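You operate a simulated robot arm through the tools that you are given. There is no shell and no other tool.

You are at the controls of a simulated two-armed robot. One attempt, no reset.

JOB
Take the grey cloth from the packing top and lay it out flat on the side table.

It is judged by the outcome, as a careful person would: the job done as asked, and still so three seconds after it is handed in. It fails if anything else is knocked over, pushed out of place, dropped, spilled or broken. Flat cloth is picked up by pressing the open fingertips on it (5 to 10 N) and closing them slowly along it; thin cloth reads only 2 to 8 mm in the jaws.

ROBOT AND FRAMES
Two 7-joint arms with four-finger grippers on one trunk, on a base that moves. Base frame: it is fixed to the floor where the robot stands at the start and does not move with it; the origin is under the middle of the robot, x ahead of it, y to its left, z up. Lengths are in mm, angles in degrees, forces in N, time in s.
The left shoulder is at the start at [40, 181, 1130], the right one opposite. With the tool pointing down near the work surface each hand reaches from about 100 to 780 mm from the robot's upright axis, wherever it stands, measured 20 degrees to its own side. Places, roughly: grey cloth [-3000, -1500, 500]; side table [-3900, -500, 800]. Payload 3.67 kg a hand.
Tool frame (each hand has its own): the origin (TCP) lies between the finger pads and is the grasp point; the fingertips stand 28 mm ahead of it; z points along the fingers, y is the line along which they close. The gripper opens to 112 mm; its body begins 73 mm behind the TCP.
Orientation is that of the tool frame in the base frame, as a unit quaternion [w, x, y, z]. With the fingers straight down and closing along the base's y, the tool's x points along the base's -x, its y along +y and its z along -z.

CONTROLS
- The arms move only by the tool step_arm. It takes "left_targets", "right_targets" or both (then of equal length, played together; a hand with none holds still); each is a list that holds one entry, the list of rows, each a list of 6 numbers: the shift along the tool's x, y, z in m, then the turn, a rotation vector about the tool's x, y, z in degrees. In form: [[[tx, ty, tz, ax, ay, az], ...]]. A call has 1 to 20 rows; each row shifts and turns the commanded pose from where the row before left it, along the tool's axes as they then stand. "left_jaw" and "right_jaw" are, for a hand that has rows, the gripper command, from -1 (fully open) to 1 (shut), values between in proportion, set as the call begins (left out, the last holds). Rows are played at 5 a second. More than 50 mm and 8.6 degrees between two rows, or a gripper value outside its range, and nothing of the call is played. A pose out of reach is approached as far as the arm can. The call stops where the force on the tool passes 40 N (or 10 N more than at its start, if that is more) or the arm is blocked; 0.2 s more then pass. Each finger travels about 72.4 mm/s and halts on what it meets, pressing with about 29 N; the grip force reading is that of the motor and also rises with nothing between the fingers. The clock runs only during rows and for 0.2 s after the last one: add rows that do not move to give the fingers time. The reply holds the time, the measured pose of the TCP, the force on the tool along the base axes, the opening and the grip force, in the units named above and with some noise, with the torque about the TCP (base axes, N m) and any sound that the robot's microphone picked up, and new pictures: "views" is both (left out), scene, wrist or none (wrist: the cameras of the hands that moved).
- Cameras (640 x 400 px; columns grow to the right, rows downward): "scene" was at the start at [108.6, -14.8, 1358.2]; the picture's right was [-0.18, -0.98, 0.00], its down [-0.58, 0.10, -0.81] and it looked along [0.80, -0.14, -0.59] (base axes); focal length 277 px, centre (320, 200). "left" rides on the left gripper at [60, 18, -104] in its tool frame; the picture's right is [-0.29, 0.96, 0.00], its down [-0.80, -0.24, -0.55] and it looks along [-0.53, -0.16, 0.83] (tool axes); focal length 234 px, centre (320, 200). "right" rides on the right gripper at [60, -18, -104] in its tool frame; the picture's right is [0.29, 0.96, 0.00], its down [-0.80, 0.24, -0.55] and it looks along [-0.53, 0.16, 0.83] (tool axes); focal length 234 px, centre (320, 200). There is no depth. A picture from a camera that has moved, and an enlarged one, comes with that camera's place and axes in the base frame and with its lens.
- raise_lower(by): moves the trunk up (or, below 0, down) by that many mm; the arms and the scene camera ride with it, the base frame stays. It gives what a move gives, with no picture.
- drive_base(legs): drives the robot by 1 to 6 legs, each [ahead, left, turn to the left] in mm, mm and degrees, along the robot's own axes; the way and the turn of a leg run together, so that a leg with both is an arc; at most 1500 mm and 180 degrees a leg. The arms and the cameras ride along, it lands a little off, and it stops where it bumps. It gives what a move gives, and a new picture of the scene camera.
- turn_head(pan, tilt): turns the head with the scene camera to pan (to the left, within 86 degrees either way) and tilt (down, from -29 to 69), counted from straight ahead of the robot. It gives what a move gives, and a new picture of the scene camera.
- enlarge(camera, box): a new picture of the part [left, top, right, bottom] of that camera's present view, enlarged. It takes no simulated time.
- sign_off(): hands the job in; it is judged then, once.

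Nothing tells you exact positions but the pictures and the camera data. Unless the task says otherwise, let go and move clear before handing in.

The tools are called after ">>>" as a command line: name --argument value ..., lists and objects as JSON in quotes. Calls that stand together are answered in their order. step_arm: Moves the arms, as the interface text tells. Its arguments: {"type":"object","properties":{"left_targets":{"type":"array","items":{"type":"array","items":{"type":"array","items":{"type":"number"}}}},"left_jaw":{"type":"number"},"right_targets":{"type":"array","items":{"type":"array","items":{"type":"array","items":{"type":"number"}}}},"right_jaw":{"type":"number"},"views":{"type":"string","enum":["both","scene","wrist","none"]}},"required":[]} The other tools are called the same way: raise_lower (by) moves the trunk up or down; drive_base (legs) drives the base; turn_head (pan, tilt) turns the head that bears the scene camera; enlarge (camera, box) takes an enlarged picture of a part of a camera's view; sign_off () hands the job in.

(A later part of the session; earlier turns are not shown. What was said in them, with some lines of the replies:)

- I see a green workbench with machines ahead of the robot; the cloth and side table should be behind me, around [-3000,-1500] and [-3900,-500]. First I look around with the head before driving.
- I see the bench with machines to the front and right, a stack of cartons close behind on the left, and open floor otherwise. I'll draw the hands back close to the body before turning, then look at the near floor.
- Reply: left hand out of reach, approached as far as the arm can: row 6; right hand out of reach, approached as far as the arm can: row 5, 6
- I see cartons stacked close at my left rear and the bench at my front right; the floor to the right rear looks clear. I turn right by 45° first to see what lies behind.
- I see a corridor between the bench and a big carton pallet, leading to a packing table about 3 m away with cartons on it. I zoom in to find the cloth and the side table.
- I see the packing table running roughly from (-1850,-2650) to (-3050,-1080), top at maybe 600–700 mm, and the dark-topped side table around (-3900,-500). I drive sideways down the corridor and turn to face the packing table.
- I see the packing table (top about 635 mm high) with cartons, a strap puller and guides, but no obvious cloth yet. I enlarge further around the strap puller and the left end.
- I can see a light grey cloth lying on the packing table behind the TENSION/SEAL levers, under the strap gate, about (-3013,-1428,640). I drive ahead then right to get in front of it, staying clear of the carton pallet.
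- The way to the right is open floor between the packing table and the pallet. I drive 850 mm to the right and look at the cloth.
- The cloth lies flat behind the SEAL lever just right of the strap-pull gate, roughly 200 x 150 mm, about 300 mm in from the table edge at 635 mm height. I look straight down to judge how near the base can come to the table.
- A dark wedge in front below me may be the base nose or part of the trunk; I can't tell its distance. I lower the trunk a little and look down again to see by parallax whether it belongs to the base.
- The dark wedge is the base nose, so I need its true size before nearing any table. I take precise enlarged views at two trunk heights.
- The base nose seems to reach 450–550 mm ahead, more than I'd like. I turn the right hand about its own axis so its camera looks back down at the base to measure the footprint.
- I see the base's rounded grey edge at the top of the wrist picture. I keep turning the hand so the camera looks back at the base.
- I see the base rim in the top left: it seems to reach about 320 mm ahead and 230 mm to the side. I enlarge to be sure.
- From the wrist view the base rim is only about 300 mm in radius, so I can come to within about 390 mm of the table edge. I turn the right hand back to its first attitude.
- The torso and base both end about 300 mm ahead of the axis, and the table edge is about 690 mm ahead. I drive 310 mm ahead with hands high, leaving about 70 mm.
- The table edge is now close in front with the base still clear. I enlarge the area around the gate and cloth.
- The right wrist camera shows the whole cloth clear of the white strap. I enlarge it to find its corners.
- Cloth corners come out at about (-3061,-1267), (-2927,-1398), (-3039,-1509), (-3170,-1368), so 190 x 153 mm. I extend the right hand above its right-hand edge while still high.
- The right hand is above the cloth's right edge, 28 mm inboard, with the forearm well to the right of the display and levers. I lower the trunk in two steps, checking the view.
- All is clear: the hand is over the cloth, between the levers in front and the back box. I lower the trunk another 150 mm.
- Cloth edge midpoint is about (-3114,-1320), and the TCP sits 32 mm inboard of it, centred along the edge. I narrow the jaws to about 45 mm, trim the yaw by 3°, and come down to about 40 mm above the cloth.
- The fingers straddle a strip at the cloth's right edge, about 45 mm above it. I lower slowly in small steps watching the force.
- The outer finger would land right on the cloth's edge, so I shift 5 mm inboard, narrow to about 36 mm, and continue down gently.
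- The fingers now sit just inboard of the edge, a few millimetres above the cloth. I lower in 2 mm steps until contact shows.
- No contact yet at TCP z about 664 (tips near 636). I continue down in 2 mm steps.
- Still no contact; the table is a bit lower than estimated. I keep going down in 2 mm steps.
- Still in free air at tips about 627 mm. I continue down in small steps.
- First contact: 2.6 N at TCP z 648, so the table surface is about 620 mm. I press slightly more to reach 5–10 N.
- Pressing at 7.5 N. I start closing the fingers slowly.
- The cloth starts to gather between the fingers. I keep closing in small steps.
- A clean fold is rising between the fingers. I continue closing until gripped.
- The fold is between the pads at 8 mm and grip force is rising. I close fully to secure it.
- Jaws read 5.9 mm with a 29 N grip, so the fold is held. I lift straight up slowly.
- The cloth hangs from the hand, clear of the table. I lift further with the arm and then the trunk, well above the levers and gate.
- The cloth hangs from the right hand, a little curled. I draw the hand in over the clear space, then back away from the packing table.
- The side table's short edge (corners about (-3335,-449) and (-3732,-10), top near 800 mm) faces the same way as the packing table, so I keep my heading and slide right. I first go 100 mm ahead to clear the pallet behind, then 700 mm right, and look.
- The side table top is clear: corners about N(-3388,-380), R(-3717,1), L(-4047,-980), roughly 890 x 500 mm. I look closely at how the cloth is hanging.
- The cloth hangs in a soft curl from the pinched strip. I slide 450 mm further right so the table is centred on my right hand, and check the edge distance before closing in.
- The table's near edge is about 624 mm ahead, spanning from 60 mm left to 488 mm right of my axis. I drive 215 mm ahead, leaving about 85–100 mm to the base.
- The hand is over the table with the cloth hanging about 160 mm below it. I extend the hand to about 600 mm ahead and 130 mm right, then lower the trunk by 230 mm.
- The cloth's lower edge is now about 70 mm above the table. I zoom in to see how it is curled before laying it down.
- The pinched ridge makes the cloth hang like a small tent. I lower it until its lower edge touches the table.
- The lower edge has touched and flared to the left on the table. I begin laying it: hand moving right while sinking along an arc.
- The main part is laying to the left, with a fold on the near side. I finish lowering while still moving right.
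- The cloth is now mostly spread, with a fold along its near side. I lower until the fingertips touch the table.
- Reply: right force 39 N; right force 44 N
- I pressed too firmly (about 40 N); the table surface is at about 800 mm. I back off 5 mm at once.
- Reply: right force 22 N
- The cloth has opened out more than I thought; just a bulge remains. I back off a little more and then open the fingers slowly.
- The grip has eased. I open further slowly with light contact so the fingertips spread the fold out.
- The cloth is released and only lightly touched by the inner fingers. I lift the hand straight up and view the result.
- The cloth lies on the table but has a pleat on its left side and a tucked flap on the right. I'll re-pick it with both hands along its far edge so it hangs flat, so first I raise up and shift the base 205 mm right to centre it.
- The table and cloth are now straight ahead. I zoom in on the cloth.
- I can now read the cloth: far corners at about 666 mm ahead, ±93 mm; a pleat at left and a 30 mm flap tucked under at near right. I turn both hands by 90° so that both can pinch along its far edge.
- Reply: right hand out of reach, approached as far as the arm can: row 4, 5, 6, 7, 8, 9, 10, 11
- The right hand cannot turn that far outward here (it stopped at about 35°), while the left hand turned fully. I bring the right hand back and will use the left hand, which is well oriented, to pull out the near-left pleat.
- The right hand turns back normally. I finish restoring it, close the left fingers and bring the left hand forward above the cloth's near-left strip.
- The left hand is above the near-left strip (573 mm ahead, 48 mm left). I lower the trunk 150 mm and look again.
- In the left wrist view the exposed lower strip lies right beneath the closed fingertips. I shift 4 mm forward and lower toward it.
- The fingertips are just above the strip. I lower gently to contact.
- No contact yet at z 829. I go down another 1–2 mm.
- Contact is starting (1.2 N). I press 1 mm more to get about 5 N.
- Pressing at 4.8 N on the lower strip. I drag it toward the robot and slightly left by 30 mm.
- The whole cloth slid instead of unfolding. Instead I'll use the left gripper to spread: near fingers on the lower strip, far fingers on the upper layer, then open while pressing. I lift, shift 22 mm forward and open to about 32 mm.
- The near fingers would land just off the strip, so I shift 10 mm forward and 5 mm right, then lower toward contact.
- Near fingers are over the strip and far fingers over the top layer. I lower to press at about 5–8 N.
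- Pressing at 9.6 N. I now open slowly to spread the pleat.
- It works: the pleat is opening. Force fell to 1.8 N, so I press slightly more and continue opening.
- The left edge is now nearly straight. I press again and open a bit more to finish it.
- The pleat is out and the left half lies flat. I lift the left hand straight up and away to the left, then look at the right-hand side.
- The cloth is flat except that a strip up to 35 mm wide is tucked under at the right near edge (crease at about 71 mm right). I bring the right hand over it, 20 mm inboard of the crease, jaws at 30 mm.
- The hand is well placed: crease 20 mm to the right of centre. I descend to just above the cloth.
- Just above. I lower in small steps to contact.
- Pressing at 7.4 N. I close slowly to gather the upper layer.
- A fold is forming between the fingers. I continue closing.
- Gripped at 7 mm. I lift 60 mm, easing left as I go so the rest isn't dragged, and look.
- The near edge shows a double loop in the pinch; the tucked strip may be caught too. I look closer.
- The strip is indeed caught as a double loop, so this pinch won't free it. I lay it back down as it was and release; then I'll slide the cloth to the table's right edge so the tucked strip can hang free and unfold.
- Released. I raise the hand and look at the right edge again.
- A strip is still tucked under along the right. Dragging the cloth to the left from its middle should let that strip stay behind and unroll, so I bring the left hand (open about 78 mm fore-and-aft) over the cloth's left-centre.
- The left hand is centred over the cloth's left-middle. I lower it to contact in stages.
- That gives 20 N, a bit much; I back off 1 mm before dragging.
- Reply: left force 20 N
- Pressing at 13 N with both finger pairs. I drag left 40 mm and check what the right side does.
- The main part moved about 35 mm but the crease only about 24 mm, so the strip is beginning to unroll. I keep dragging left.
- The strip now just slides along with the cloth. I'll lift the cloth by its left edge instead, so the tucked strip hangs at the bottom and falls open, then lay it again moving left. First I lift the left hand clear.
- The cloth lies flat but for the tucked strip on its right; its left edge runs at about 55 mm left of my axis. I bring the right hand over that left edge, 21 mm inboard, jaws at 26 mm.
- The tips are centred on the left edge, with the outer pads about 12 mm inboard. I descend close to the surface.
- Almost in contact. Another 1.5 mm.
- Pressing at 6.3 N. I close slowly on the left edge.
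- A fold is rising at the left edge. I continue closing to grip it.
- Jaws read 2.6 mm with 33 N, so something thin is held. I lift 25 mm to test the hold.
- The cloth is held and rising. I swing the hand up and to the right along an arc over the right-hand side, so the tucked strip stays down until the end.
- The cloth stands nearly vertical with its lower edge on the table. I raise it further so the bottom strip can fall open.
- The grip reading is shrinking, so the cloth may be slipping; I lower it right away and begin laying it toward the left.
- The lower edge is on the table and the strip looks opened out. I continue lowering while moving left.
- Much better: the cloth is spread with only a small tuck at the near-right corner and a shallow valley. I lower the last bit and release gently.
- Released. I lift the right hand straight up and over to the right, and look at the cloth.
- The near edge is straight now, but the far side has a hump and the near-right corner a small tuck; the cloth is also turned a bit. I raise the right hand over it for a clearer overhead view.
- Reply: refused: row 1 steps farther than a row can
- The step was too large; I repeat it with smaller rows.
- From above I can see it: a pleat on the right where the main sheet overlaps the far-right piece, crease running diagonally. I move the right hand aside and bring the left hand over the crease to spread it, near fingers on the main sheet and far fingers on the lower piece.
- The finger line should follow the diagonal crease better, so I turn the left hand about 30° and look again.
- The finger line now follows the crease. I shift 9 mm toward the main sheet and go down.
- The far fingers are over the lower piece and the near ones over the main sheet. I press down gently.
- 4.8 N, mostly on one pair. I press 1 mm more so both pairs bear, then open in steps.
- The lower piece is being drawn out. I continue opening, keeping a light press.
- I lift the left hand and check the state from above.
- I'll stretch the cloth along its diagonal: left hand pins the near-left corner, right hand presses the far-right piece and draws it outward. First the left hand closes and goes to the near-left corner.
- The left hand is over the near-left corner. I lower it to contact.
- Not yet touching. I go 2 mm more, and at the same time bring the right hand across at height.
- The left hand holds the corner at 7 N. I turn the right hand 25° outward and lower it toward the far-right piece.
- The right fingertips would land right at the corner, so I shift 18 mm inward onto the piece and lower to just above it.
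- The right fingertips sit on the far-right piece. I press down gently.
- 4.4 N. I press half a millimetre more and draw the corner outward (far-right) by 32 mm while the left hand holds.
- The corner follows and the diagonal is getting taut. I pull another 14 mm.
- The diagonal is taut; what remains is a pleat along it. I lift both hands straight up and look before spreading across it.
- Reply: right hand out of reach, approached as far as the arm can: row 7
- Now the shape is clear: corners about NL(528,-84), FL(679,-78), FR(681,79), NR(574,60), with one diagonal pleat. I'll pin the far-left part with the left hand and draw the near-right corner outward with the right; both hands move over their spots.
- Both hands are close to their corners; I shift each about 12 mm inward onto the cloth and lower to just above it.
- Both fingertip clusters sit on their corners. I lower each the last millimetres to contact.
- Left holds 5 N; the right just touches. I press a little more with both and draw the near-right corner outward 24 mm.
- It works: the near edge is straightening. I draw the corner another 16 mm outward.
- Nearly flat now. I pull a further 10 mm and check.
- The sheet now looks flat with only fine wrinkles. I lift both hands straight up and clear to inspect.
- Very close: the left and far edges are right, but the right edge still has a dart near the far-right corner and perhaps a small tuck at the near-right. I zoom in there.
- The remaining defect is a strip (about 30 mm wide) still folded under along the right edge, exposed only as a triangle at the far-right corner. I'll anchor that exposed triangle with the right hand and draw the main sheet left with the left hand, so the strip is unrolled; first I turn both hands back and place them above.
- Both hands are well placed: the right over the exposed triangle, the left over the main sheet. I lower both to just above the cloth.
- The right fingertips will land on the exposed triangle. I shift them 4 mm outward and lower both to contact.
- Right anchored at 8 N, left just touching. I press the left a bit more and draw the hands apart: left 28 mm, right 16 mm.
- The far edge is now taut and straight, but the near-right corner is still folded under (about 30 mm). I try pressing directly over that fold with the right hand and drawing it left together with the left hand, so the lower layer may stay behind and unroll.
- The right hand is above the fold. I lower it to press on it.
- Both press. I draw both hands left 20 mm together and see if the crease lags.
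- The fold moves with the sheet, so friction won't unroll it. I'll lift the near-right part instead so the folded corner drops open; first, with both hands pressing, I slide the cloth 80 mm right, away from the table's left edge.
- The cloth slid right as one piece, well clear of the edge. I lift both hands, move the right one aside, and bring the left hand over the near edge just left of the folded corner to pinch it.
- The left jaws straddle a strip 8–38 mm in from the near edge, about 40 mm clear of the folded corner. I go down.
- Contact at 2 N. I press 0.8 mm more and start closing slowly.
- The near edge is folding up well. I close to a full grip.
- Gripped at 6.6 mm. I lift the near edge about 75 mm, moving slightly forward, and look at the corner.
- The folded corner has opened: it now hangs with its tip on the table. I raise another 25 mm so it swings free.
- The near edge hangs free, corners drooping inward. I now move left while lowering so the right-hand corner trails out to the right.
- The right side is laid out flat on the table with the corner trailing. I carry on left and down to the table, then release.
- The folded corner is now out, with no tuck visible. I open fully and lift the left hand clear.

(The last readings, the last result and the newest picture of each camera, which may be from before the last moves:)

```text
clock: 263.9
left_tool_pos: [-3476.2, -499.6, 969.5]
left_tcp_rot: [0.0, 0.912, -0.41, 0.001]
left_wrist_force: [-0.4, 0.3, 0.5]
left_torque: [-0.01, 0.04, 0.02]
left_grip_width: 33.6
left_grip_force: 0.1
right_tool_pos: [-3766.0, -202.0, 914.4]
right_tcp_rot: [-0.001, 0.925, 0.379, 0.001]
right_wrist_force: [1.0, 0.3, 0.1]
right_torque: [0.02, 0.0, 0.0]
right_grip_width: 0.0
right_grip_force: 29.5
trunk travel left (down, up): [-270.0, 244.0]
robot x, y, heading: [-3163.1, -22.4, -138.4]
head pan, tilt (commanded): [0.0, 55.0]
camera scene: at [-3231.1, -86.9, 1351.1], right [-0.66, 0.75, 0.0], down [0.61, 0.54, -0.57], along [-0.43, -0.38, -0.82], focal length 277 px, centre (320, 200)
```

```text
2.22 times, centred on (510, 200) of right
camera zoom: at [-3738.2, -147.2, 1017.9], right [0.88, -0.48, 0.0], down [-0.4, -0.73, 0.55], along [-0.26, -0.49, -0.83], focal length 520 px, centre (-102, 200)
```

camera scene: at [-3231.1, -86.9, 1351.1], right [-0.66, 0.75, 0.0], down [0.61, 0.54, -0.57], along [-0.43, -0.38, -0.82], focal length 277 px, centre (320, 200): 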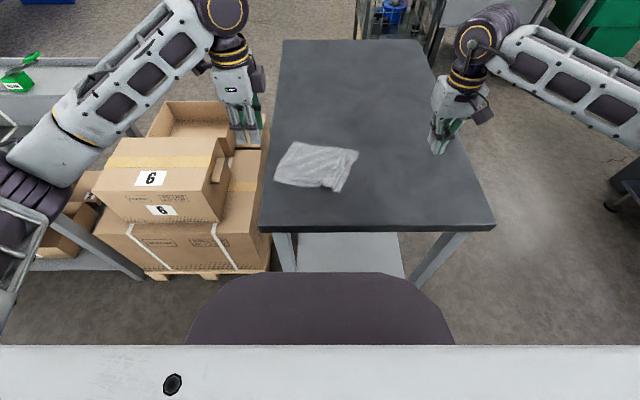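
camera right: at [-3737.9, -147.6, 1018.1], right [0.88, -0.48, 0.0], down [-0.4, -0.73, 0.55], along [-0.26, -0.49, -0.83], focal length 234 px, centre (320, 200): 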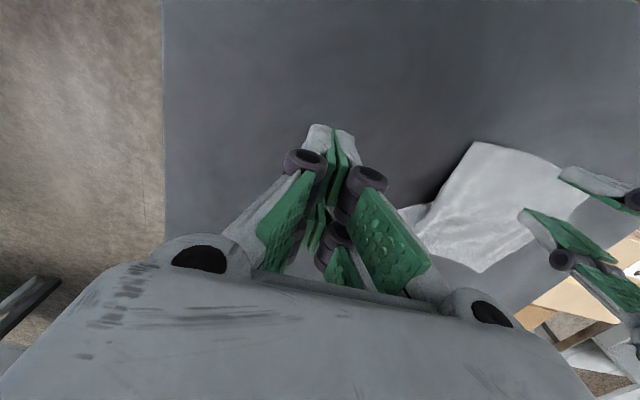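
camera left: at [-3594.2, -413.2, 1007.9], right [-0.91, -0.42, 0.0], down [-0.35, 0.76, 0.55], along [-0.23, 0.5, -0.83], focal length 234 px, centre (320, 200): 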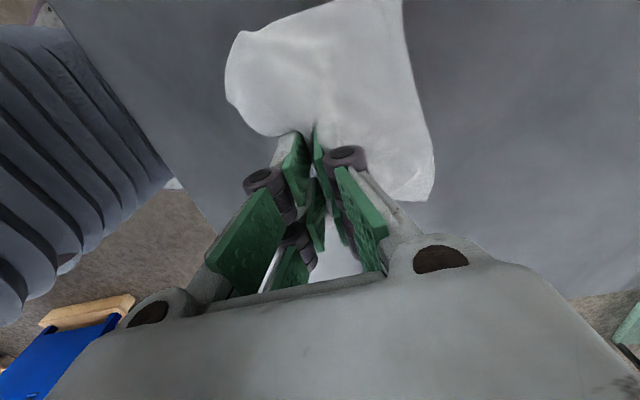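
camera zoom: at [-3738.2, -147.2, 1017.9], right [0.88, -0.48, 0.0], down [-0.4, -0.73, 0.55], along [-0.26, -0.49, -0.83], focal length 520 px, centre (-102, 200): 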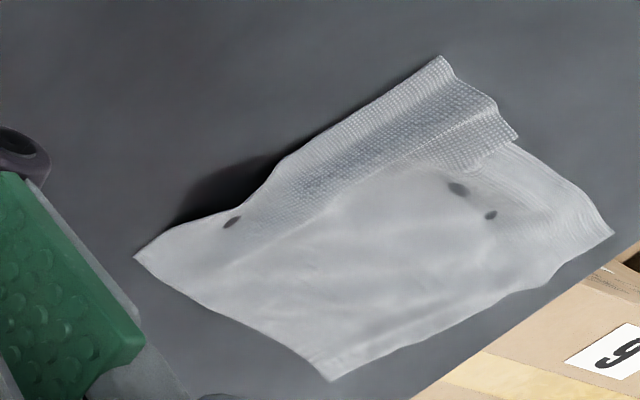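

Excellent: all four corners are out and the cloth is nearly flat; sides measure 186, 152, 172 and 154 mm, so only the near edge has a small buckle left. I'll hold the near-left corner and draw the near-right corner gently outward.

>>> step_arm --left_targets '[[[-0.031, -0.0015, 0, 0, 0, 0], [-0.031, -0.0015, 0, 0, 0, 0], [0, 0, 0, 0, 0, 0], [0, 0, 0.04, 0, 0, 0], [0, 0, 0.04, 0, 0, 0], [0, 0, 0.04, 0, 0, 0], [0, 0, 0.01, 0, 0, 0], [0, 0, 0, 0, 0, 0]]]' --right_targets '[[[0.0044, 0.0378, 0, 0, 0, 0], [0.0044, 0.0378, 0, 0, 0, 0], [0.0044, 0.0378, 0, 0, 0, 0], [0.0044, 0.0378, 0, 0, 0, 0], [0.0044, 0.0378, 0, 0, 0, 0], [0.0044, 0.0378, 0, 0, 0, 0], [0, 0, 0.035, 0, 0, 0], [0, 0, 0.035, 0, 0, 0]]]' --left_jaw 1.0 --views "both"

>>> enlarge --camera "scene" --box '[270, 120, 370, 200]'

```text
clock: 265.7
left_tool_pos: [-3516.4, -450.8, 835.9]
left_tcp_rot: [-0.001, 0.912, -0.409, 0.001]
left_wrist_force: [-0.3, -0.7, -0.2]
left_torque: [0.01, -0.01, 0.03]
left_grip_width: 0.2
left_grip_force: 28.8
right_tool_pos: [-3584.4, -348.6, 848.0]
right_tcp_rot: [-0.001, 0.925, 0.379, 0.001]
right_wrist_force: [0.4, -0.5, 0.6]
right_torque: [0.02, 0.04, 0.02]
right_grip_width: 0.0
right_grip_force: 29.5
trunk travel left (down, up): [-270.0, 244.0]
robot x, y, heading: [-3163.6, -28.4, -138.4]
head pan, tilt (commanded): [0.0, 55.0]
camera scene: at [-3230.2, -88.1, 1351.1], right [-0.66, 0.75, 0.0], down [0.61, 0.54, -0.57], along [-0.43, -0.38, -0.82], focal length 277 px, centre (320, 200)
camera right: at [-3555.6, -293.5, 951.7], right [0.88, -0.48, 0.0], down [-0.4, -0.73, 0.55], along [-0.26, -0.49, -0.83], focal length 234 px, centre (320, 200)
camera left: at [-3488.3, -508.3, 940.3], right [-0.91, -0.42, 0.0], down [-0.35, 0.75, 0.55], along [-0.23, 0.5, -0.83], focal length 234 px, centre (320, 200)
```

scene: 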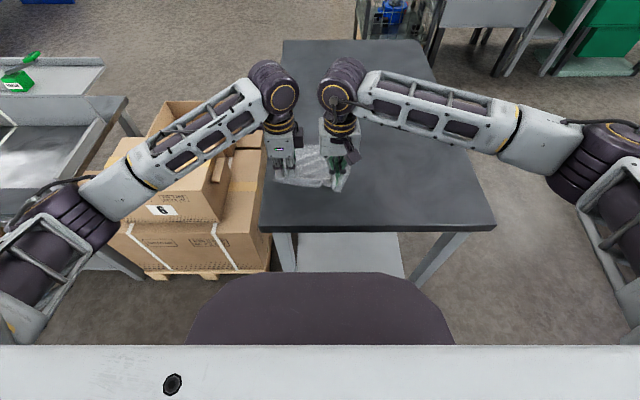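
right: 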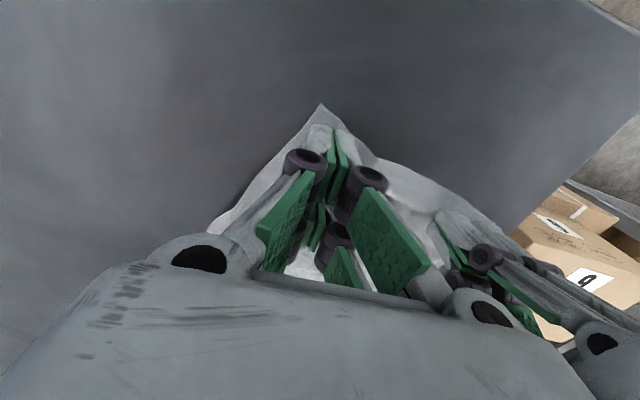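
left: 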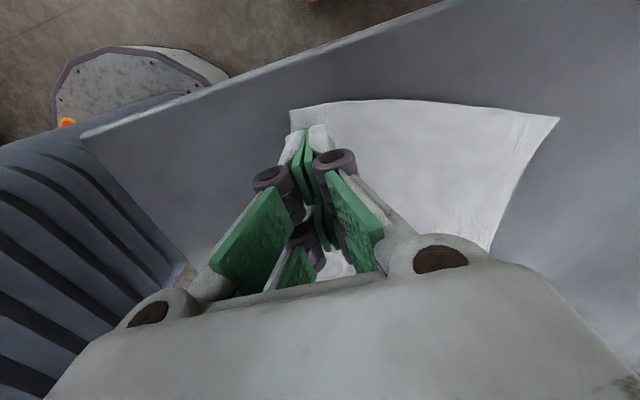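

```text
5.00 times, centred on (320, 160) of scene
camera zoom: at [-3230.2, -88.1, 1351.1], right [-0.66, 0.75, 0.0], down [0.61, 0.54, -0.57], along [-0.43, -0.38, -0.82], focal length 1387 px, centre (320, 400)
```

zoom: 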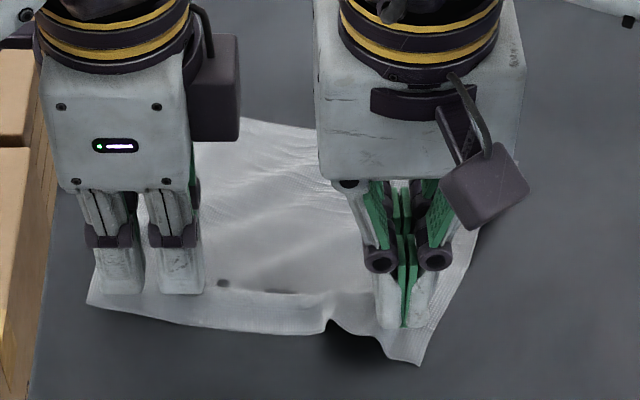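

Both fingertips are on their corners. I lower both to contact in steps.

>>> step_arm --left_targets '[[[0, 0, 0.004, 0, 0, 0], [0, 0, 0.003, 0, 0, 0], [0, 0, 0, 0, 0, 0], [0, 0, 0, 0, 0, 0]]]' --right_targets '[[[0, 0, 0.01, 0, 0, 0], [0, 0, 0.006, 0, 0, 0], [0, 0, 0.002, 0, 0, 0], [0, 0, 0, 0, 0, 0]]]' --views "none"

>>> step_arm --left_targets '[[[0, 0, 0.0015, 0, 0, 0], [0, 0, 0, 0, 0, 0]]]' --right_targets '[[[0, 0, 0.0015, 0, 0, 0], [0, 0, 0, 0, 0, 0]]]' --views "none"

```text
clock: 266.7
left_tool_pos: [-3513.7, -451.2, 829.6]
left_tcp_rot: [0.0, 0.912, -0.41, 0.001]
left_wrist_force: [0.2, 0.2, 0.0]
left_torque: [-0.01, -0.01, 0.0]
left_grip_width: 0.0
left_grip_force: 28.4
right_tool_pos: [-3585.7, -347.8, 828.3]
right_tcp_rot: [0.0, 0.925, 0.38, 0.001]
right_wrist_force: [-0.1, -0.1, 0.9]
right_torque: [-0.01, 0.0, -0.01]
right_grip_width: 0.0
right_grip_force: 28.9
trunk travel left (down, up): [-270.0, 244.0]
robot x, y, heading: [-3165.3, -26.9, -138.5]
head pan, tilt (commanded): [0.0, 55.0]
```

```text
clock: 267.3
left_tool_pos: [-3515.6, -451.5, 827.0]
left_tcp_rot: [-0.001, 0.912, -0.41, 0.001]
left_wrist_force: [0.3, 0.0, -0.3]
left_torque: [-0.01, 0.0, 0.0]
left_grip_width: 0.1
left_grip_force: 28.9
right_tool_pos: [-3586.1, -348.0, 827.5]
right_tcp_rot: [0.001, 0.925, 0.38, 0.002]
right_wrist_force: [0.1, 0.2, 0.6]
right_torque: [-0.01, 0.0, 0.0]
right_grip_width: 0.1
right_grip_force: 29.8
trunk travel left (down, up): [-270.0, 244.0]
robot x, y, heading: [-3166.7, -25.1, -138.6]
head pan, tilt (commanded): [0.0, 55.0]
```

>>> step_arm --left_targets '[[[0, 0, 0.001, 0, 0, 0], [0, 0, 0.0007, 0, 0, 0], [0, 0, 0, 0, 0, 0]]]' --right_targets '[[[0, 0, 0.001, 0, 0, 0], [0, 0, 0.0007, 0, 0, 0], [0, 0, 0, 0, 0, 0]]]' --views "none"

```text
clock: 268.1
left_tool_pos: [-3514.7, -451.9, 825.6]
left_tcp_rot: [0.0, 0.912, -0.41, 0.001]
left_wrist_force: [0.8, 0.6, -0.4]
left_torque: [0.01, 0.03, 0.02]
left_grip_width: 0.1
left_grip_force: 28.9
right_tool_pos: [-3584.8, -347.4, 825.3]
right_tcp_rot: [0.001, 0.925, 0.38, 0.0]
right_wrist_force: [-0.8, -1.4, 11.0]
right_torque: [0.05, -0.06, -0.02]
right_grip_width: 0.0
right_grip_force: 28.6
trunk travel left (down, up): [-270.0, 244.0]
robot x, y, heading: [-3163.5, -25.9, -138.5]
head pan, tilt (commanded): [0.0, 55.0]
```

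The right presses at 11 N; the left isn't touching yet, so I lower it another 1.5 mm.

>>> step_arm --left_targets '[[[0, 0, 0.001, 0, 0, 0], [0, 0, 0.0006, 0, 0, 0], [0, 0, 0, 0, 0, 0]]]' --views "none"

```text
clock: 268.9
left_tool_pos: [-3513.0, -451.3, 826.0]
left_tcp_rot: [0.001, 0.912, -0.409, 0.0]
left_wrist_force: [-0.9, -3.3, 14.5]
left_torque: [-0.13, -0.09, 0.0]
left_grip_width: 0.0
left_grip_force: 29.2
right_tool_pos: [-3584.1, -347.1, 825.9]
right_tcp_rot: [0.001, 0.925, 0.38, 0.0]
right_wrist_force: [-1.1, -1.4, 12.4]
right_torque: [0.05, -0.06, -0.01]
right_grip_width: 0.0
right_grip_force: 28.8
trunk travel left (down, up): [-270.0, 244.0]
robot x, y, heading: [-3163.6, -27.8, -138.5]
head pan, tilt (commanded): [0.0, 55.0]
```

Both hold. I draw the near-right corner outward 15 mm along the near edge.

>>> step_arm --left_targets '[[[0, 0, 0, 0, 0, 0], [0, 0, 0, 0, 0, 0], [0, 0, 0, 0, 0, 0], [0, 0, 0, 0, 0, 0]]]' --right_targets '[[[0.0014, -0.0048, 0, 0, 0, 0], [0.0014, -0.0048, 0, 0, 0, 0], [0.0014, -0.0048, 0, 0, 0, 0], [0, 0, 0, 0, 0, 0]]]' --views "none"

>>> enlarge --camera "scene" --box '[270, 120, 370, 200]'

```text
clock: 269.9
left_tool_pos: [-3513.5, -452.0, 825.4]
left_tcp_rot: [0.001, 0.912, -0.409, -0.001]
left_wrist_force: [-3.3, 0.4, 22.4]
left_torque: [-0.13, -0.04, 0.01]
left_grip_width: 0.0
left_grip_force: 29.5
right_tool_pos: [-3591.6, -331.7, 825.8]
right_tcp_rot: [0.0, 0.925, 0.38, 0.0]
right_wrist_force: [3.1, -5.8, 13.1]
right_torque: [-0.02, -0.18, -0.08]
right_grip_width: 0.1
right_grip_force: 28.8
trunk travel left (down, up): [-270.0, 244.0]
robot x, y, heading: [-3160.4, -28.5, -138.6]
head pan, tilt (commanded): [0.0, 55.0]
```

```text
5.00 times, centred on (320, 160) of scene
camera zoom: at [-3228.4, -86.0, 1351.4], right [-0.66, 0.75, 0.0], down [0.61, 0.54, -0.57], along [-0.43, -0.38, -0.82], focal length 1387 px, centre (320, 400)
```

zoom: 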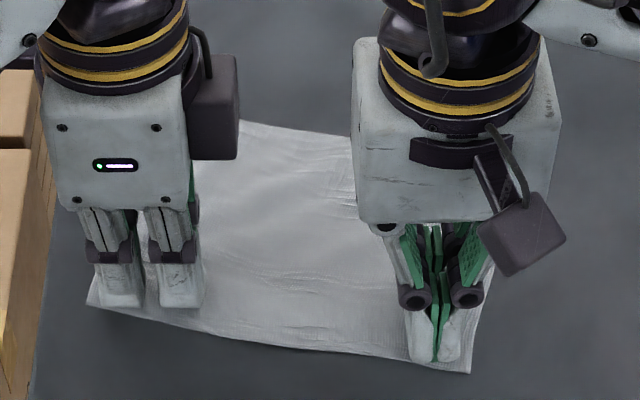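

The near edge is now straight and the sheet flat. I lift both hands straight up and away.

>>> step_arm --left_targets '[[[0, 0, -0.004, 0, 0, 0], [0, 0, -0.01, 0, 0, 0], [0, 0, -0.03, 0, 0, 0], [0, 0, -0.045, 0, 0, 0], [0, 0, -0.045, 0, 0, 0], [0, 0, -0.045, 0, 0, 0], [0.045, 0, 0, 0, 0, 0], [0.045, 0, 0, 0, 0, 0], [0.04, 0, 0, 0, 0, 0]]]' --right_targets '[[[0, 0, -0.004, 0, 0, 0], [0, 0, -0.01, 0, 0, 0], [0, 0, -0.03, 0, 0, 0], [0, 0, -0.045, 0, 0, 0], [0, 0, -0.045, 0, 0, 0], [0, 0, -0.045, 0, 0, 0], [0, -0.045, 0, 0, 0, 0], [0, -0.045, 0, 0, 0, 0], [0, -0.045, 0, 0, 0, 0]]]' --views "both"

>>> enlarge --camera "scene" --box '[270, 120, 370, 200]'

```text
clock: 271.9
left_tool_pos: [-3428.1, -544.3, 1005.0]
left_tcp_rot: [0.0, 0.912, -0.41, 0.001]
left_wrist_force: [0.6, 0.3, -0.2]
left_torque: [-0.07, 0.01, -0.02]
left_grip_width: 0.1
left_grip_force: 28.4
right_tool_pos: [-3687.8, -239.7, 1004.3]
right_tcp_rot: [0.0, 0.925, 0.38, 0.001]
right_wrist_force: [0.0, 0.1, -1.1]
right_torque: [0.02, 0.02, 0.02]
right_grip_width: 0.0
right_grip_force: 29.2
trunk travel left (down, up): [-270.0, 244.0]
robot x, y, heading: [-3163.8, -24.8, -138.6]
head pan, tilt (commanded): [0.0, 55.0]
camera scene: at [-3230.1, -86.8, 1351.1], right [-0.66, 0.75, 0.0], down [0.61, 0.54, -0.57], along [-0.43, -0.38, -0.82], focal length 277 px, centre (320, 200)
camera right: at [-3659.1, -185.1, 1107.7], right [0.88, -0.48, 0.0], down [-0.4, -0.73, 0.55], along [-0.26, -0.49, -0.83], focal length 234 px, centre (320, 200)
camera left: at [-3401.3, -601.0, 1109.4], right [-0.91, -0.42, 0.0], down [-0.35, 0.76, 0.55], along [-0.23, 0.5, -0.83], focal length 234 px, centre (320, 200)
```

scene: 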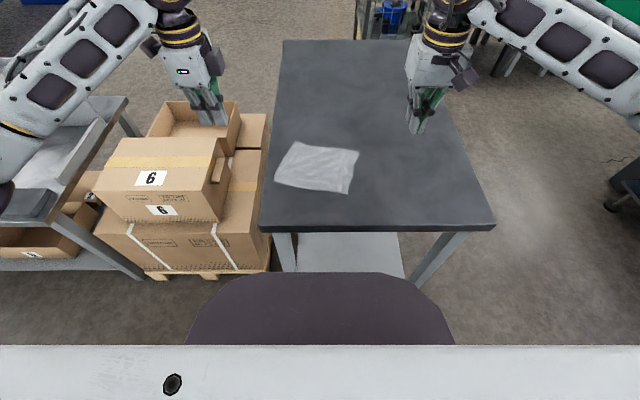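
right: 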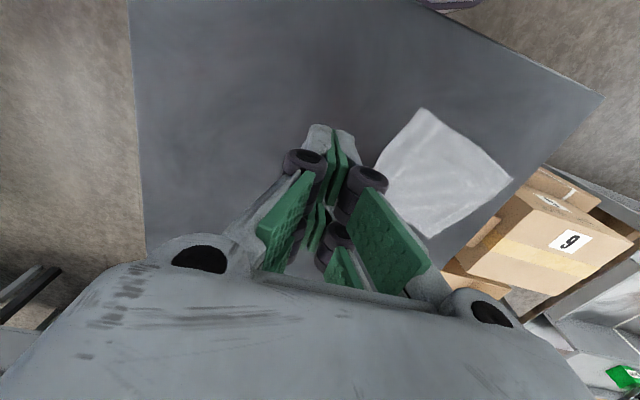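
left: 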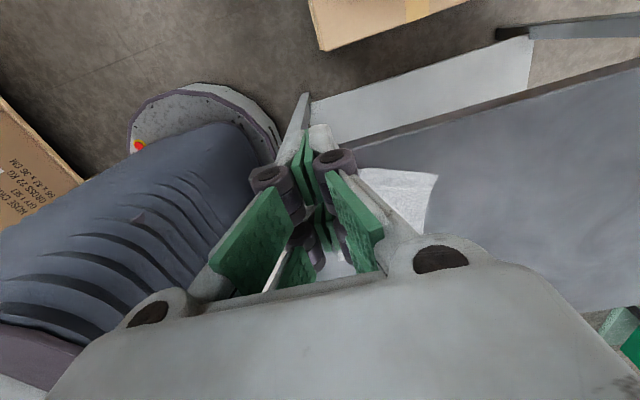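

```text
5.00 times, centred on (320, 160) of scene
camera zoom: at [-3230.1, -86.8, 1351.1], right [-0.66, 0.75, 0.0], down [0.61, 0.54, -0.57], along [-0.43, -0.38, -0.82], focal length 1387 px, centre (320, 400)
```

zoom: 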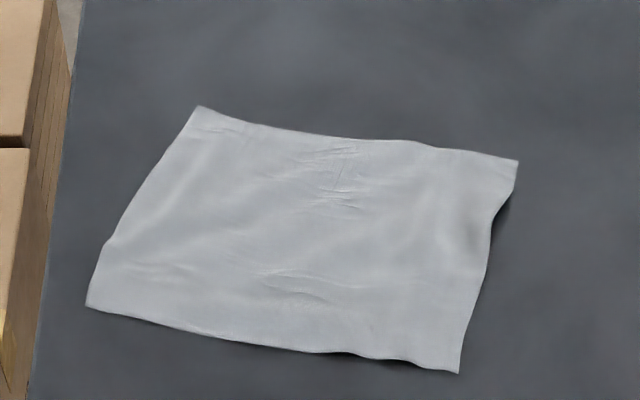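

The cloth now lies flat with all four corners out: sides about 182, 151, 192 and 152 mm. I zoom in on the right side where a slight bump seems to remain.

>>> enlarge --camera "scene" --box '[335, 140, 380, 200]'

>>> enlarge --camera "right" --box '[370, 90, 530, 250]'

```text
6.67 times, centred on (358, 170) of scene
camera zoom: at [-3230.1, -86.8, 1351.1], right [-0.66, 0.75, 0.0], down [0.61, 0.54, -0.57], along [-0.43, -0.38, -0.82], focal length 1849 px, centre (70, 400)
```

zoom: 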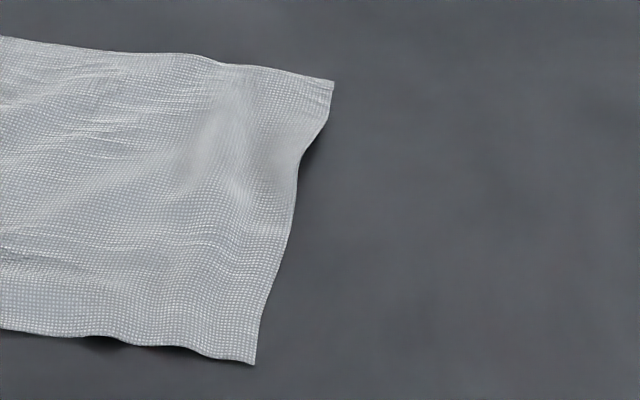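

```text
2.50 times, centred on (450, 170) of right
camera zoom: at [-3659.1, -185.1, 1107.7], right [0.88, -0.48, 0.0], down [-0.4, -0.73, 0.55], along [-0.26, -0.49, -0.83], focal length 585 px, centre (-5, 275)
```

zoom: 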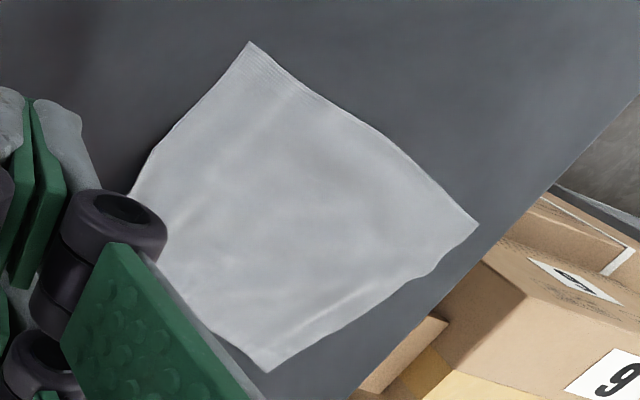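

It is flat apart from a small raised wave in the right edge near the far-right corner. I finish with one gentle press-and-pull there with the right hand.

>>> step_arm --right_targets '[[[-0.0255, 0.0234, 0, 0, 0, 0], [-0.0255, 0.0234, 0, 0, 0, 0], [-0.0255, 0.0234, 0, 0, 0, 0], [-0.0255, 0.0234, 0, 0, 0, 0], [0, 0, 0.04, 0, 0, 0], [0, 0, 0.04, 0, 0, 0], [0, 0, 0.04, 0, 0, 0], [0, 0, 0.035, 0, 0, 0], [0, 0, 0, 0, 0, 0]]]' --views "both"

>>> enlarge --camera "scene" --box '[290, 120, 390, 200]'

```text
clock: 273.9
left_tool_pos: [-3427.4, -544.9, 1004.2]
left_tcp_rot: [-0.001, 0.912, -0.41, 0.001]
left_wrist_force: [1.0, -0.2, 0.7]
left_torque: [-0.02, 0.04, 0.02]
left_grip_width: 0.2
left_grip_force: 28.7
right_tool_pos: [-3698.2, -373.1, 845.1]
right_tcp_rot: [0.001, 0.925, 0.379, 0.001]
right_wrist_force: [0.4, -0.5, 0.0]
right_torque: [0.01, 0.01, 0.02]
right_grip_width: 0.1
right_grip_force: 28.4
trunk travel left (down, up): [-270.0, 244.0]
robot x, y, heading: [-3163.8, -27.5, -138.5]
head pan, tilt (commanded): [0.0, 55.0]
camera scene: at [-3229.9, -87.6, 1351.2], right [-0.66, 0.75, 0.0], down [0.61, 0.54, -0.57], along [-0.43, -0.38, -0.82], focal length 277 px, centre (320, 200)
camera right: at [-3669.6, -318.2, 948.6], right [0.88, -0.48, 0.0], down [-0.4, -0.73, 0.55], along [-0.26, -0.49, -0.83], focal length 234 px, centre (320, 200)
```

scene: 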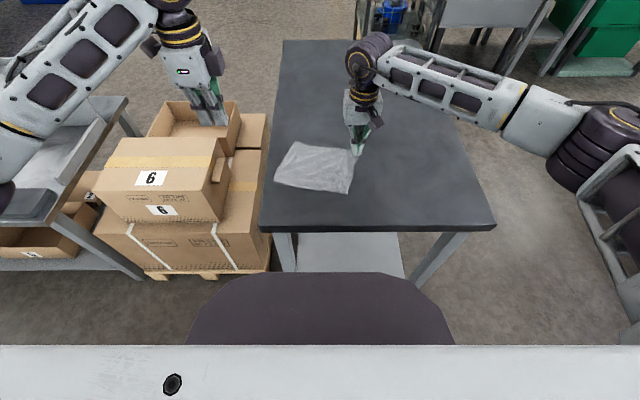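
right: 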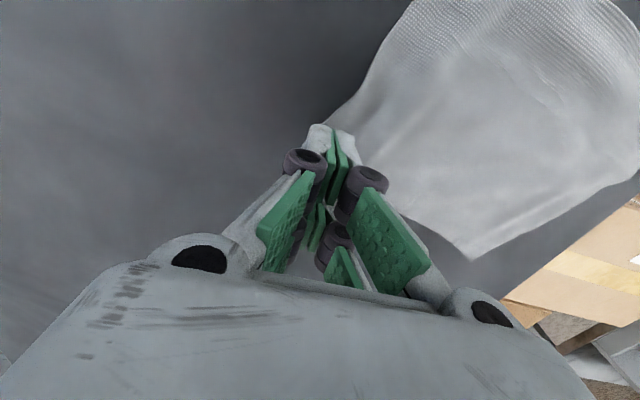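

```text
5.00 times, centred on (340, 160) of scene
camera zoom: at [-3229.9, -87.6, 1351.2], right [-0.66, 0.75, 0.0], down [0.61, 0.54, -0.57], along [-0.43, -0.38, -0.82], focal length 1387 px, centre (220, 400)
```

zoom: 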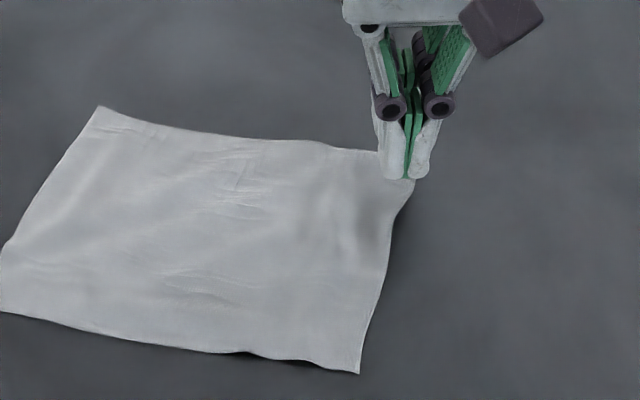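

The fingertips are at the far-right corner. I shift 6 mm inward and press lightly.

>>> step_arm --right_targets '[[[0, 0.006, 0, 0, 0, 0], [0, 0, 0.01, 0, 0, 0], [0, 0, 0.006, 0, 0, 0], [0, 0, 0, 0, 0, 0]]]' --views "none"

>>> step_arm --right_targets '[[[0, 0, 0.0015, 0, 0, 0], [0, 0, 0, 0, 0, 0]]]' --views "none"

```text
clock: 274.9
left_tool_pos: [-3427.9, -544.5, 1004.1]
left_tcp_rot: [0.0, 0.912, -0.411, 0.001]
left_wrist_force: [1.2, 0.0, 0.5]
left_torque: [-0.04, -0.03, -0.02]
left_grip_width: 0.0
left_grip_force: 29.2
right_tool_pos: [-3691.2, -380.1, 830.4]
right_tcp_rot: [0.001, 0.925, 0.379, 0.001]
right_wrist_force: [0.3, -0.1, 0.7]
right_torque: [-0.01, -0.03, 0.01]
right_grip_width: 0.1
right_grip_force: 29.2
trunk travel left (down, up): [-270.0, 244.0]
robot x, y, heading: [-3164.2, -29.0, -138.3]
head pan, tilt (commanded): [0.0, 55.0]
```

```text
clock: 275.5
left_tool_pos: [-3429.6, -544.6, 1004.1]
left_tcp_rot: [0.0, 0.912, -0.41, 0.001]
left_wrist_force: [0.1, 0.2, 0.6]
left_torque: [0.04, 0.0, -0.02]
left_grip_width: 0.1
left_grip_force: 29.2
right_tool_pos: [-3692.0, -378.9, 829.8]
right_tcp_rot: [0.0, 0.925, 0.379, 0.001]
right_wrist_force: [0.7, -0.3, 0.8]
right_torque: [0.02, -0.02, -0.03]
right_grip_width: 0.0
right_grip_force: 28.5
trunk travel left (down, up): [-270.0, 244.0]
robot x, y, heading: [-3163.8, -25.7, -138.4]
head pan, tilt (commanded): [0.0, 55.0]
```

>>> step_arm --right_targets '[[[0, 0, 0.0015, 0, 0, 0], [0, 0, 0, 0, 0, 0]]]' --views "none"

```text
clock: 276.1
left_tool_pos: [-3427.6, -545.0, 1003.6]
left_tcp_rot: [0.0, 0.912, -0.41, 0.002]
left_wrist_force: [-0.6, -0.2, 0.3]
left_torque: [0.02, -0.01, 0.0]
left_grip_width: 0.0
left_grip_force: 29.5
right_tool_pos: [-3690.7, -379.2, 828.8]
right_tcp_rot: [0.001, 0.925, 0.379, 0.001]
right_wrist_force: [0.0, 0.1, -0.5]
right_torque: [-0.02, -0.02, 0.03]
right_grip_width: 0.2
right_grip_force: 29.6
trunk travel left (down, up): [-270.0, 244.0]
robot x, y, heading: [-3164.8, -25.8, -138.6]
head pan, tilt (commanded): [0.0, 55.0]
```

>>> step_arm --right_targets '[[[0, 0, 0.0015, 0, 0, 0], [0, 0, 0.0006, 0, 0, 0], [0, 0, 0, 0, 0, 0]]]' --views "none"

```text
clock: 276.9
left_tool_pos: [-3427.9, -545.0, 1004.5]
left_tcp_rot: [-0.001, 0.912, -0.41, 0.001]
left_wrist_force: [0.7, -0.2, 0.3]
left_torque: [0.0, -0.06, 0.03]
left_grip_width: 0.0
left_grip_force: 28.9
right_tool_pos: [-3690.8, -379.9, 827.2]
right_tcp_rot: [0.0, 0.925, 0.38, 0.001]
right_wrist_force: [0.6, 0.2, -0.4]
right_torque: [0.01, -0.03, 0.04]
right_grip_width: 0.0
right_grip_force: 29.0
trunk travel left (down, up): [-270.0, 244.0]
robot x, y, heading: [-3163.2, -27.3, -138.7]
head pan, tilt (commanded): [0.0, 55.0]
```

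>>> step_arm --right_targets '[[[0, 0, 0.001, 0, 0, 0], [0, 0, 0.0005, 0, 0, 0], [0, 0, 0, 0, 0, 0]]]' --views "none"

```text
clock: 277.7
left_tool_pos: [-3428.7, -545.1, 1003.9]
left_tcp_rot: [0.0, 0.912, -0.41, 0.001]
left_wrist_force: [0.1, 0.1, 0.0]
left_torque: [0.0, 0.01, 0.01]
left_grip_width: 0.2
left_grip_force: 28.8
right_tool_pos: [-3691.3, -378.8, 826.7]
right_tcp_rot: [0.001, 0.925, 0.379, 0.002]
right_wrist_force: [-0.5, -0.7, 2.4]
right_torque: [0.02, 0.03, 0.0]
right_grip_width: 0.2
right_grip_force: 29.1
trunk travel left (down, up): [-270.0, 244.0]
robot x, y, heading: [-3159.0, -26.6, -138.4]
head pan, tilt (commanded): [0.0, 55.0]
```

Contact. I press 0.7 mm more and pull the corner outward by 10 mm.

>>> step_arm --right_targets '[[[0, 0, 0.0007, 0, 0, 0], [-0.0019, -0.0046, 0, 0, 0, 0], [-0.0019, -0.0046, 0, 0, 0, 0], [0, 0, 0, 0, 0, 0]]]' --views "none"

>>> enlarge --camera "scene" --box '[280, 120, 380, 200]'

```text
clock: 278.7
left_tool_pos: [-3428.2, -544.3, 1004.5]
left_tcp_rot: [0.0, 0.912, -0.41, 0.0]
left_wrist_force: [0.6, -1.0, 0.2]
left_torque: [-0.03, 0.03, -0.04]
left_grip_width: 0.0
left_grip_force: 29.2
right_tool_pos: [-3698.5, -375.8, 826.8]
right_tcp_rot: [0.001, 0.925, 0.38, 0.0]
right_wrist_force: [1.1, -2.1, 17.1]
right_torque: [0.06, -0.07, -0.03]
right_grip_width: 0.0
right_grip_force: 29.4
trunk travel left (down, up): [-270.0, 244.0]
robot x, y, heading: [-3160.6, -25.8, -138.2]
head pan, tilt (commanded): [0.0, 55.0]
```

```text
5.00 times, centred on (330, 160) of scene
camera zoom: at [-3228.8, -86.9, 1351.3], right [-0.66, 0.75, 0.0], down [0.61, 0.54, -0.57], along [-0.43, -0.38, -0.82], focal length 1387 px, centre (270, 400)
```

zoom: 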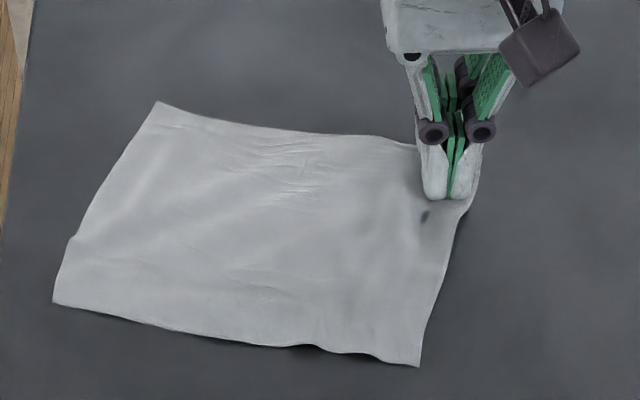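

The corner is drawn out and the right edge looks straight. I lift the hand straight up and clear.

>>> step_arm --right_targets '[[[0, 0, -0.004, 0, 0, 0], [0, 0, -0.01, 0, 0, 0], [0, 0, -0.03, 0, 0, 0], [0, 0, -0.045, 0, 0, 0], [0, 0, -0.045, 0, 0, 0], [0, 0, -0.045, 0, 0, 0], [0, -0.045, 0, 0, 0, 0], [0, -0.045, 0, 0, 0, 0], [0.02, -0.045, 0, 0, 0, 0]]]' --views "both"

>>> enlarge --camera "scene" --box '[280, 120, 380, 200]'

>>> enlarge --camera "right" --box '[340, 60, 560, 260]'

```text
clock: 280.7
left_tool_pos: [-3427.8, -543.0, 1005.1]
left_tcp_rot: [0.001, 0.912, -0.409, 0.002]
left_wrist_force: [-0.1, 0.6, 0.9]
left_torque: [-0.03, 0.03, -0.02]
left_grip_width: 0.2
left_grip_force: 28.8
right_tool_pos: [-3780.1, -266.8, 1004.0]
right_tcp_rot: [0.001, 0.925, 0.38, 0.002]
right_wrist_force: [0.2, -0.4, -0.2]
right_torque: [-0.04, -0.03, 0.01]
right_grip_width: 0.0
right_grip_force: 29.0
trunk travel left (down, up): [-270.0, 244.0]
robot x, y, heading: [-3162.5, -29.8, -138.6]
head pan, tilt (commanded): [0.0, 55.0]
camera scene: at [-3230.8, -84.9, 1351.2], right [-0.66, 0.75, 0.0], down [0.61, 0.54, -0.57], along [-0.43, -0.38, -0.82], focal length 277 px, centre (320, 200)
camera right: at [-3752.2, -211.0, 1107.2], right [0.88, -0.48, 0.0], down [-0.4, -0.73, 0.55], along [-0.26, -0.49, -0.83], focal length 234 px, centre (320, 200)
```

scene: 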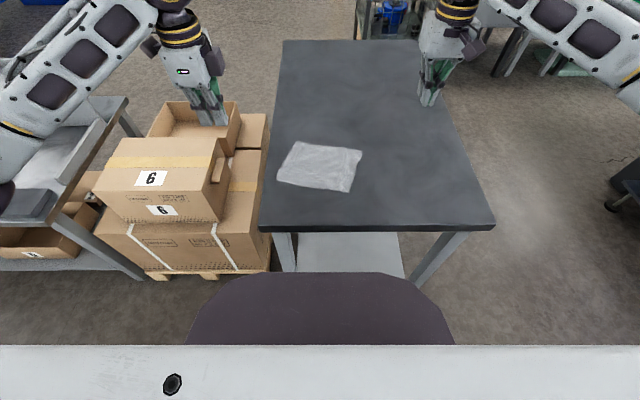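
right: 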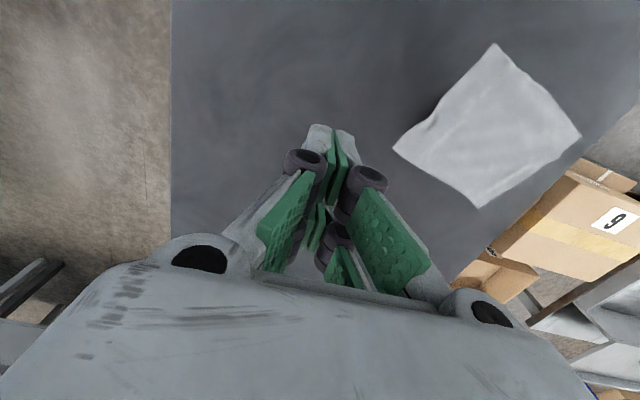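

```text
5.00 times, centred on (330, 160) of scene
camera zoom: at [-3230.8, -84.9, 1351.2], right [-0.66, 0.75, 0.0], down [0.61, 0.54, -0.57], along [-0.43, -0.38, -0.82], focal length 1387 px, centre (270, 400)
```

zoom: 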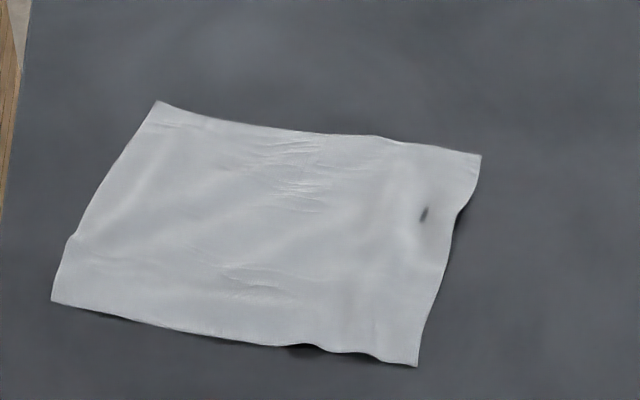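

```text
2.00 times, centred on (450, 160) of right
camera zoom: at [-3752.2, -211.0, 1107.2], right [0.88, -0.48, 0.0], down [-0.4, -0.73, 0.55], along [-0.26, -0.49, -0.83], focal length 468 px, centre (60, 280)
```

zoom: 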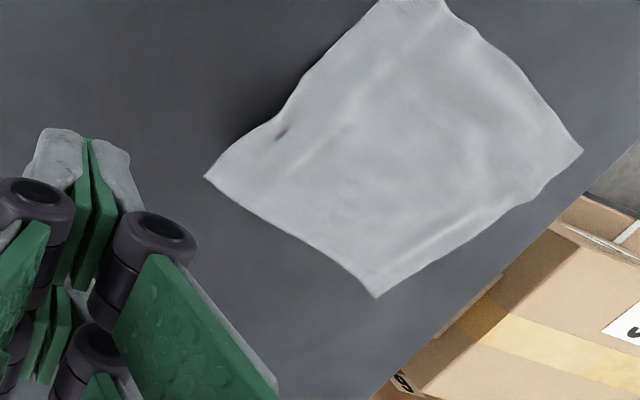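

The cloth lies flat and square on the side table (sides about 186 x 152 mm, all corners out, wholly on the top). I raise the hands and back the base away to leave it clear.

>>> raise_lower --by 120

>>> drive_base --legs '[[-250, 0, 0]]'

>>> turn_head --pan 0 --tilt 45

>>> enlarge --camera "scene" --box '[250, 110, 390, 220]'

```text
clock: 282.2
left_tool_pos: [-3428.5, -544.3, 1122.7]
left_tcp_rot: [0.0, 0.912, -0.411, 0.001]
left_wrist_force: [0.4, 0.1, -0.4]
left_torque: [0.03, 0.03, 0.03]
left_grip_width: 0.2
left_grip_force: 28.9
right_tool_pos: [-3781.1, -268.6, 1122.8]
right_tcp_rot: [0.001, 0.926, 0.379, 0.001]
right_wrist_force: [-0.5, -0.4, -0.5]
right_torque: [0.0, 0.02, 0.0]
right_grip_width: 0.0
right_grip_force: 28.9
trunk travel left (down, up): [-390.0, 124.0]
robot x, y, heading: [-3163.1, -24.9, -138.5]
head pan, tilt (commanded): [0.0, 55.0]
```

```text
clock: 284.0
left_tool_pos: [-3245.6, -380.4, 1123.5]
left_tcp_rot: [-0.001, 0.912, -0.41, 0.001]
left_wrist_force: [0.1, 0.1, -0.4]
left_torque: [0.0, -0.02, -0.01]
left_grip_width: 0.0
left_grip_force: 29.3
right_tool_pos: [-3597.6, -103.5, 1122.2]
right_tcp_rot: [0.0, 0.925, 0.379, 0.002]
right_wrist_force: [0.3, 0.5, 0.1]
right_torque: [-0.01, -0.01, 0.01]
right_grip_width: 0.0
right_grip_force: 29.1
trunk travel left (down, up): [-390.0, 124.0]
robot x, y, heading: [-2979.7, 135.9, -138.8]
head pan, tilt (commanded): [0.0, 55.0]
camera scene: at [-3047.0, 74.8, 1470.4], right [-0.66, 0.75, 0.0], down [0.61, 0.54, -0.57], along [-0.43, -0.38, -0.82], focal length 277 px, centre (320, 200)
```

scene: 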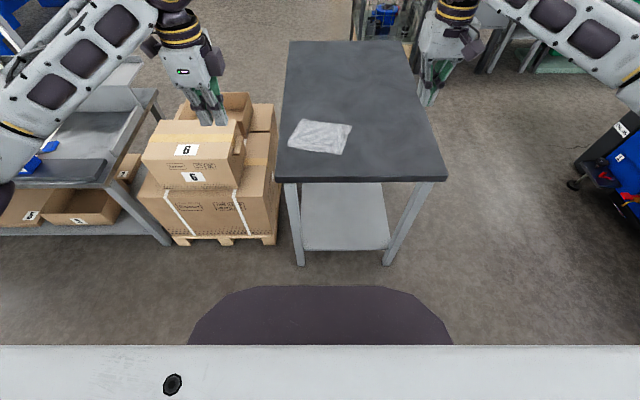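

```text
clock: 284.8
left_tool_pos: [-3245.0, -380.3, 1123.8]
left_tcp_rot: [0.0, 0.912, -0.411, 0.001]
left_wrist_force: [0.4, 0.0, 0.3]
left_torque: [0.0, 0.04, -0.04]
left_grip_width: 0.3
left_grip_force: 28.9
right_tool_pos: [-3596.6, -103.3, 1123.7]
right_tcp_rot: [0.0, 0.926, 0.378, 0.001]
right_wrist_force: [-0.2, 1.0, -0.7]
right_torque: [0.01, 0.01, -0.01]
right_grip_width: 0.2
right_grip_force: 29.3
trunk travel left (down, up): [-390.0, 124.0]
robot x, y, heading: [-2981.8, 138.5, -138.6]
head pan, tilt (commanded): [0.0, 45.0]
camera scene: at [-3052.7, 69.8, 1483.9], right [-0.66, 0.75, 0.0], down [0.53, 0.47, -0.71], along [-0.53, -0.47, -0.71], focal length 277 px, centre (320, 200)
```

scene: 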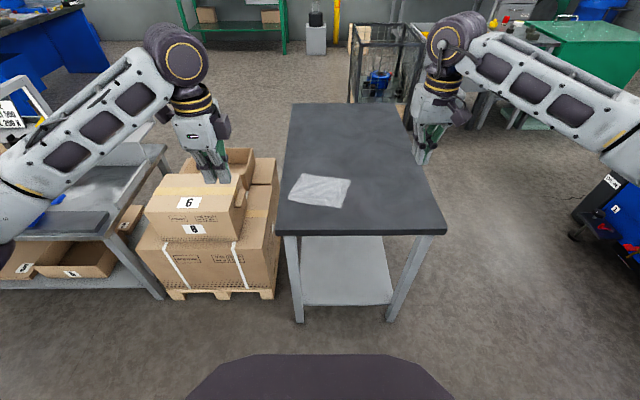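

```text
3.64 times, centred on (320, 165) of scene
camera zoom: at [-3052.7, 69.8, 1483.9], right [-0.66, 0.75, 0.0], down [0.53, 0.47, -0.71], along [-0.53, -0.47, -0.71], focal length 1009 px, centre (320, 327)
```

zoom: 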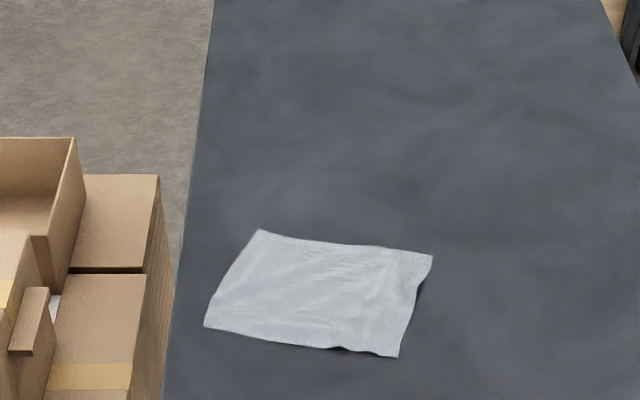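

The grey cloth lies flat and whole on the side table with all four corners out. Both hands are empty and clear, and nothing else looks disturbed, so I hand the job in.

>>> sign_off

```text
The job is handed in.
```

The grey cloth is off the packing table and lying flat on the side table, with all four corners out and the whole cloth on the table top. I have handed the job in.

- **Flatness:** the cloth measures about 186 by 152 mm as it lies, close to its full size. A few shallow creases remain, plus one low ripple in its right edge near the far-right corner.
- **Position:** one corner is about 25 mm in from the table's left edge.
- **How it got there:** after I first laid it down, one side was pleated and a corner was folded under. I lifted and re-laid parts of it several times, then pulled the corners out with both hands.
- **Other objects:** the cartons, levers, strap gate and tables look undisturbed in the last pictures. I pressed too hard once while lowering the cloth, about 44 N on the side table, but the table did not appear to move.

Both hands are empty and raised, and the robot has backed about 250 mm away from the table.
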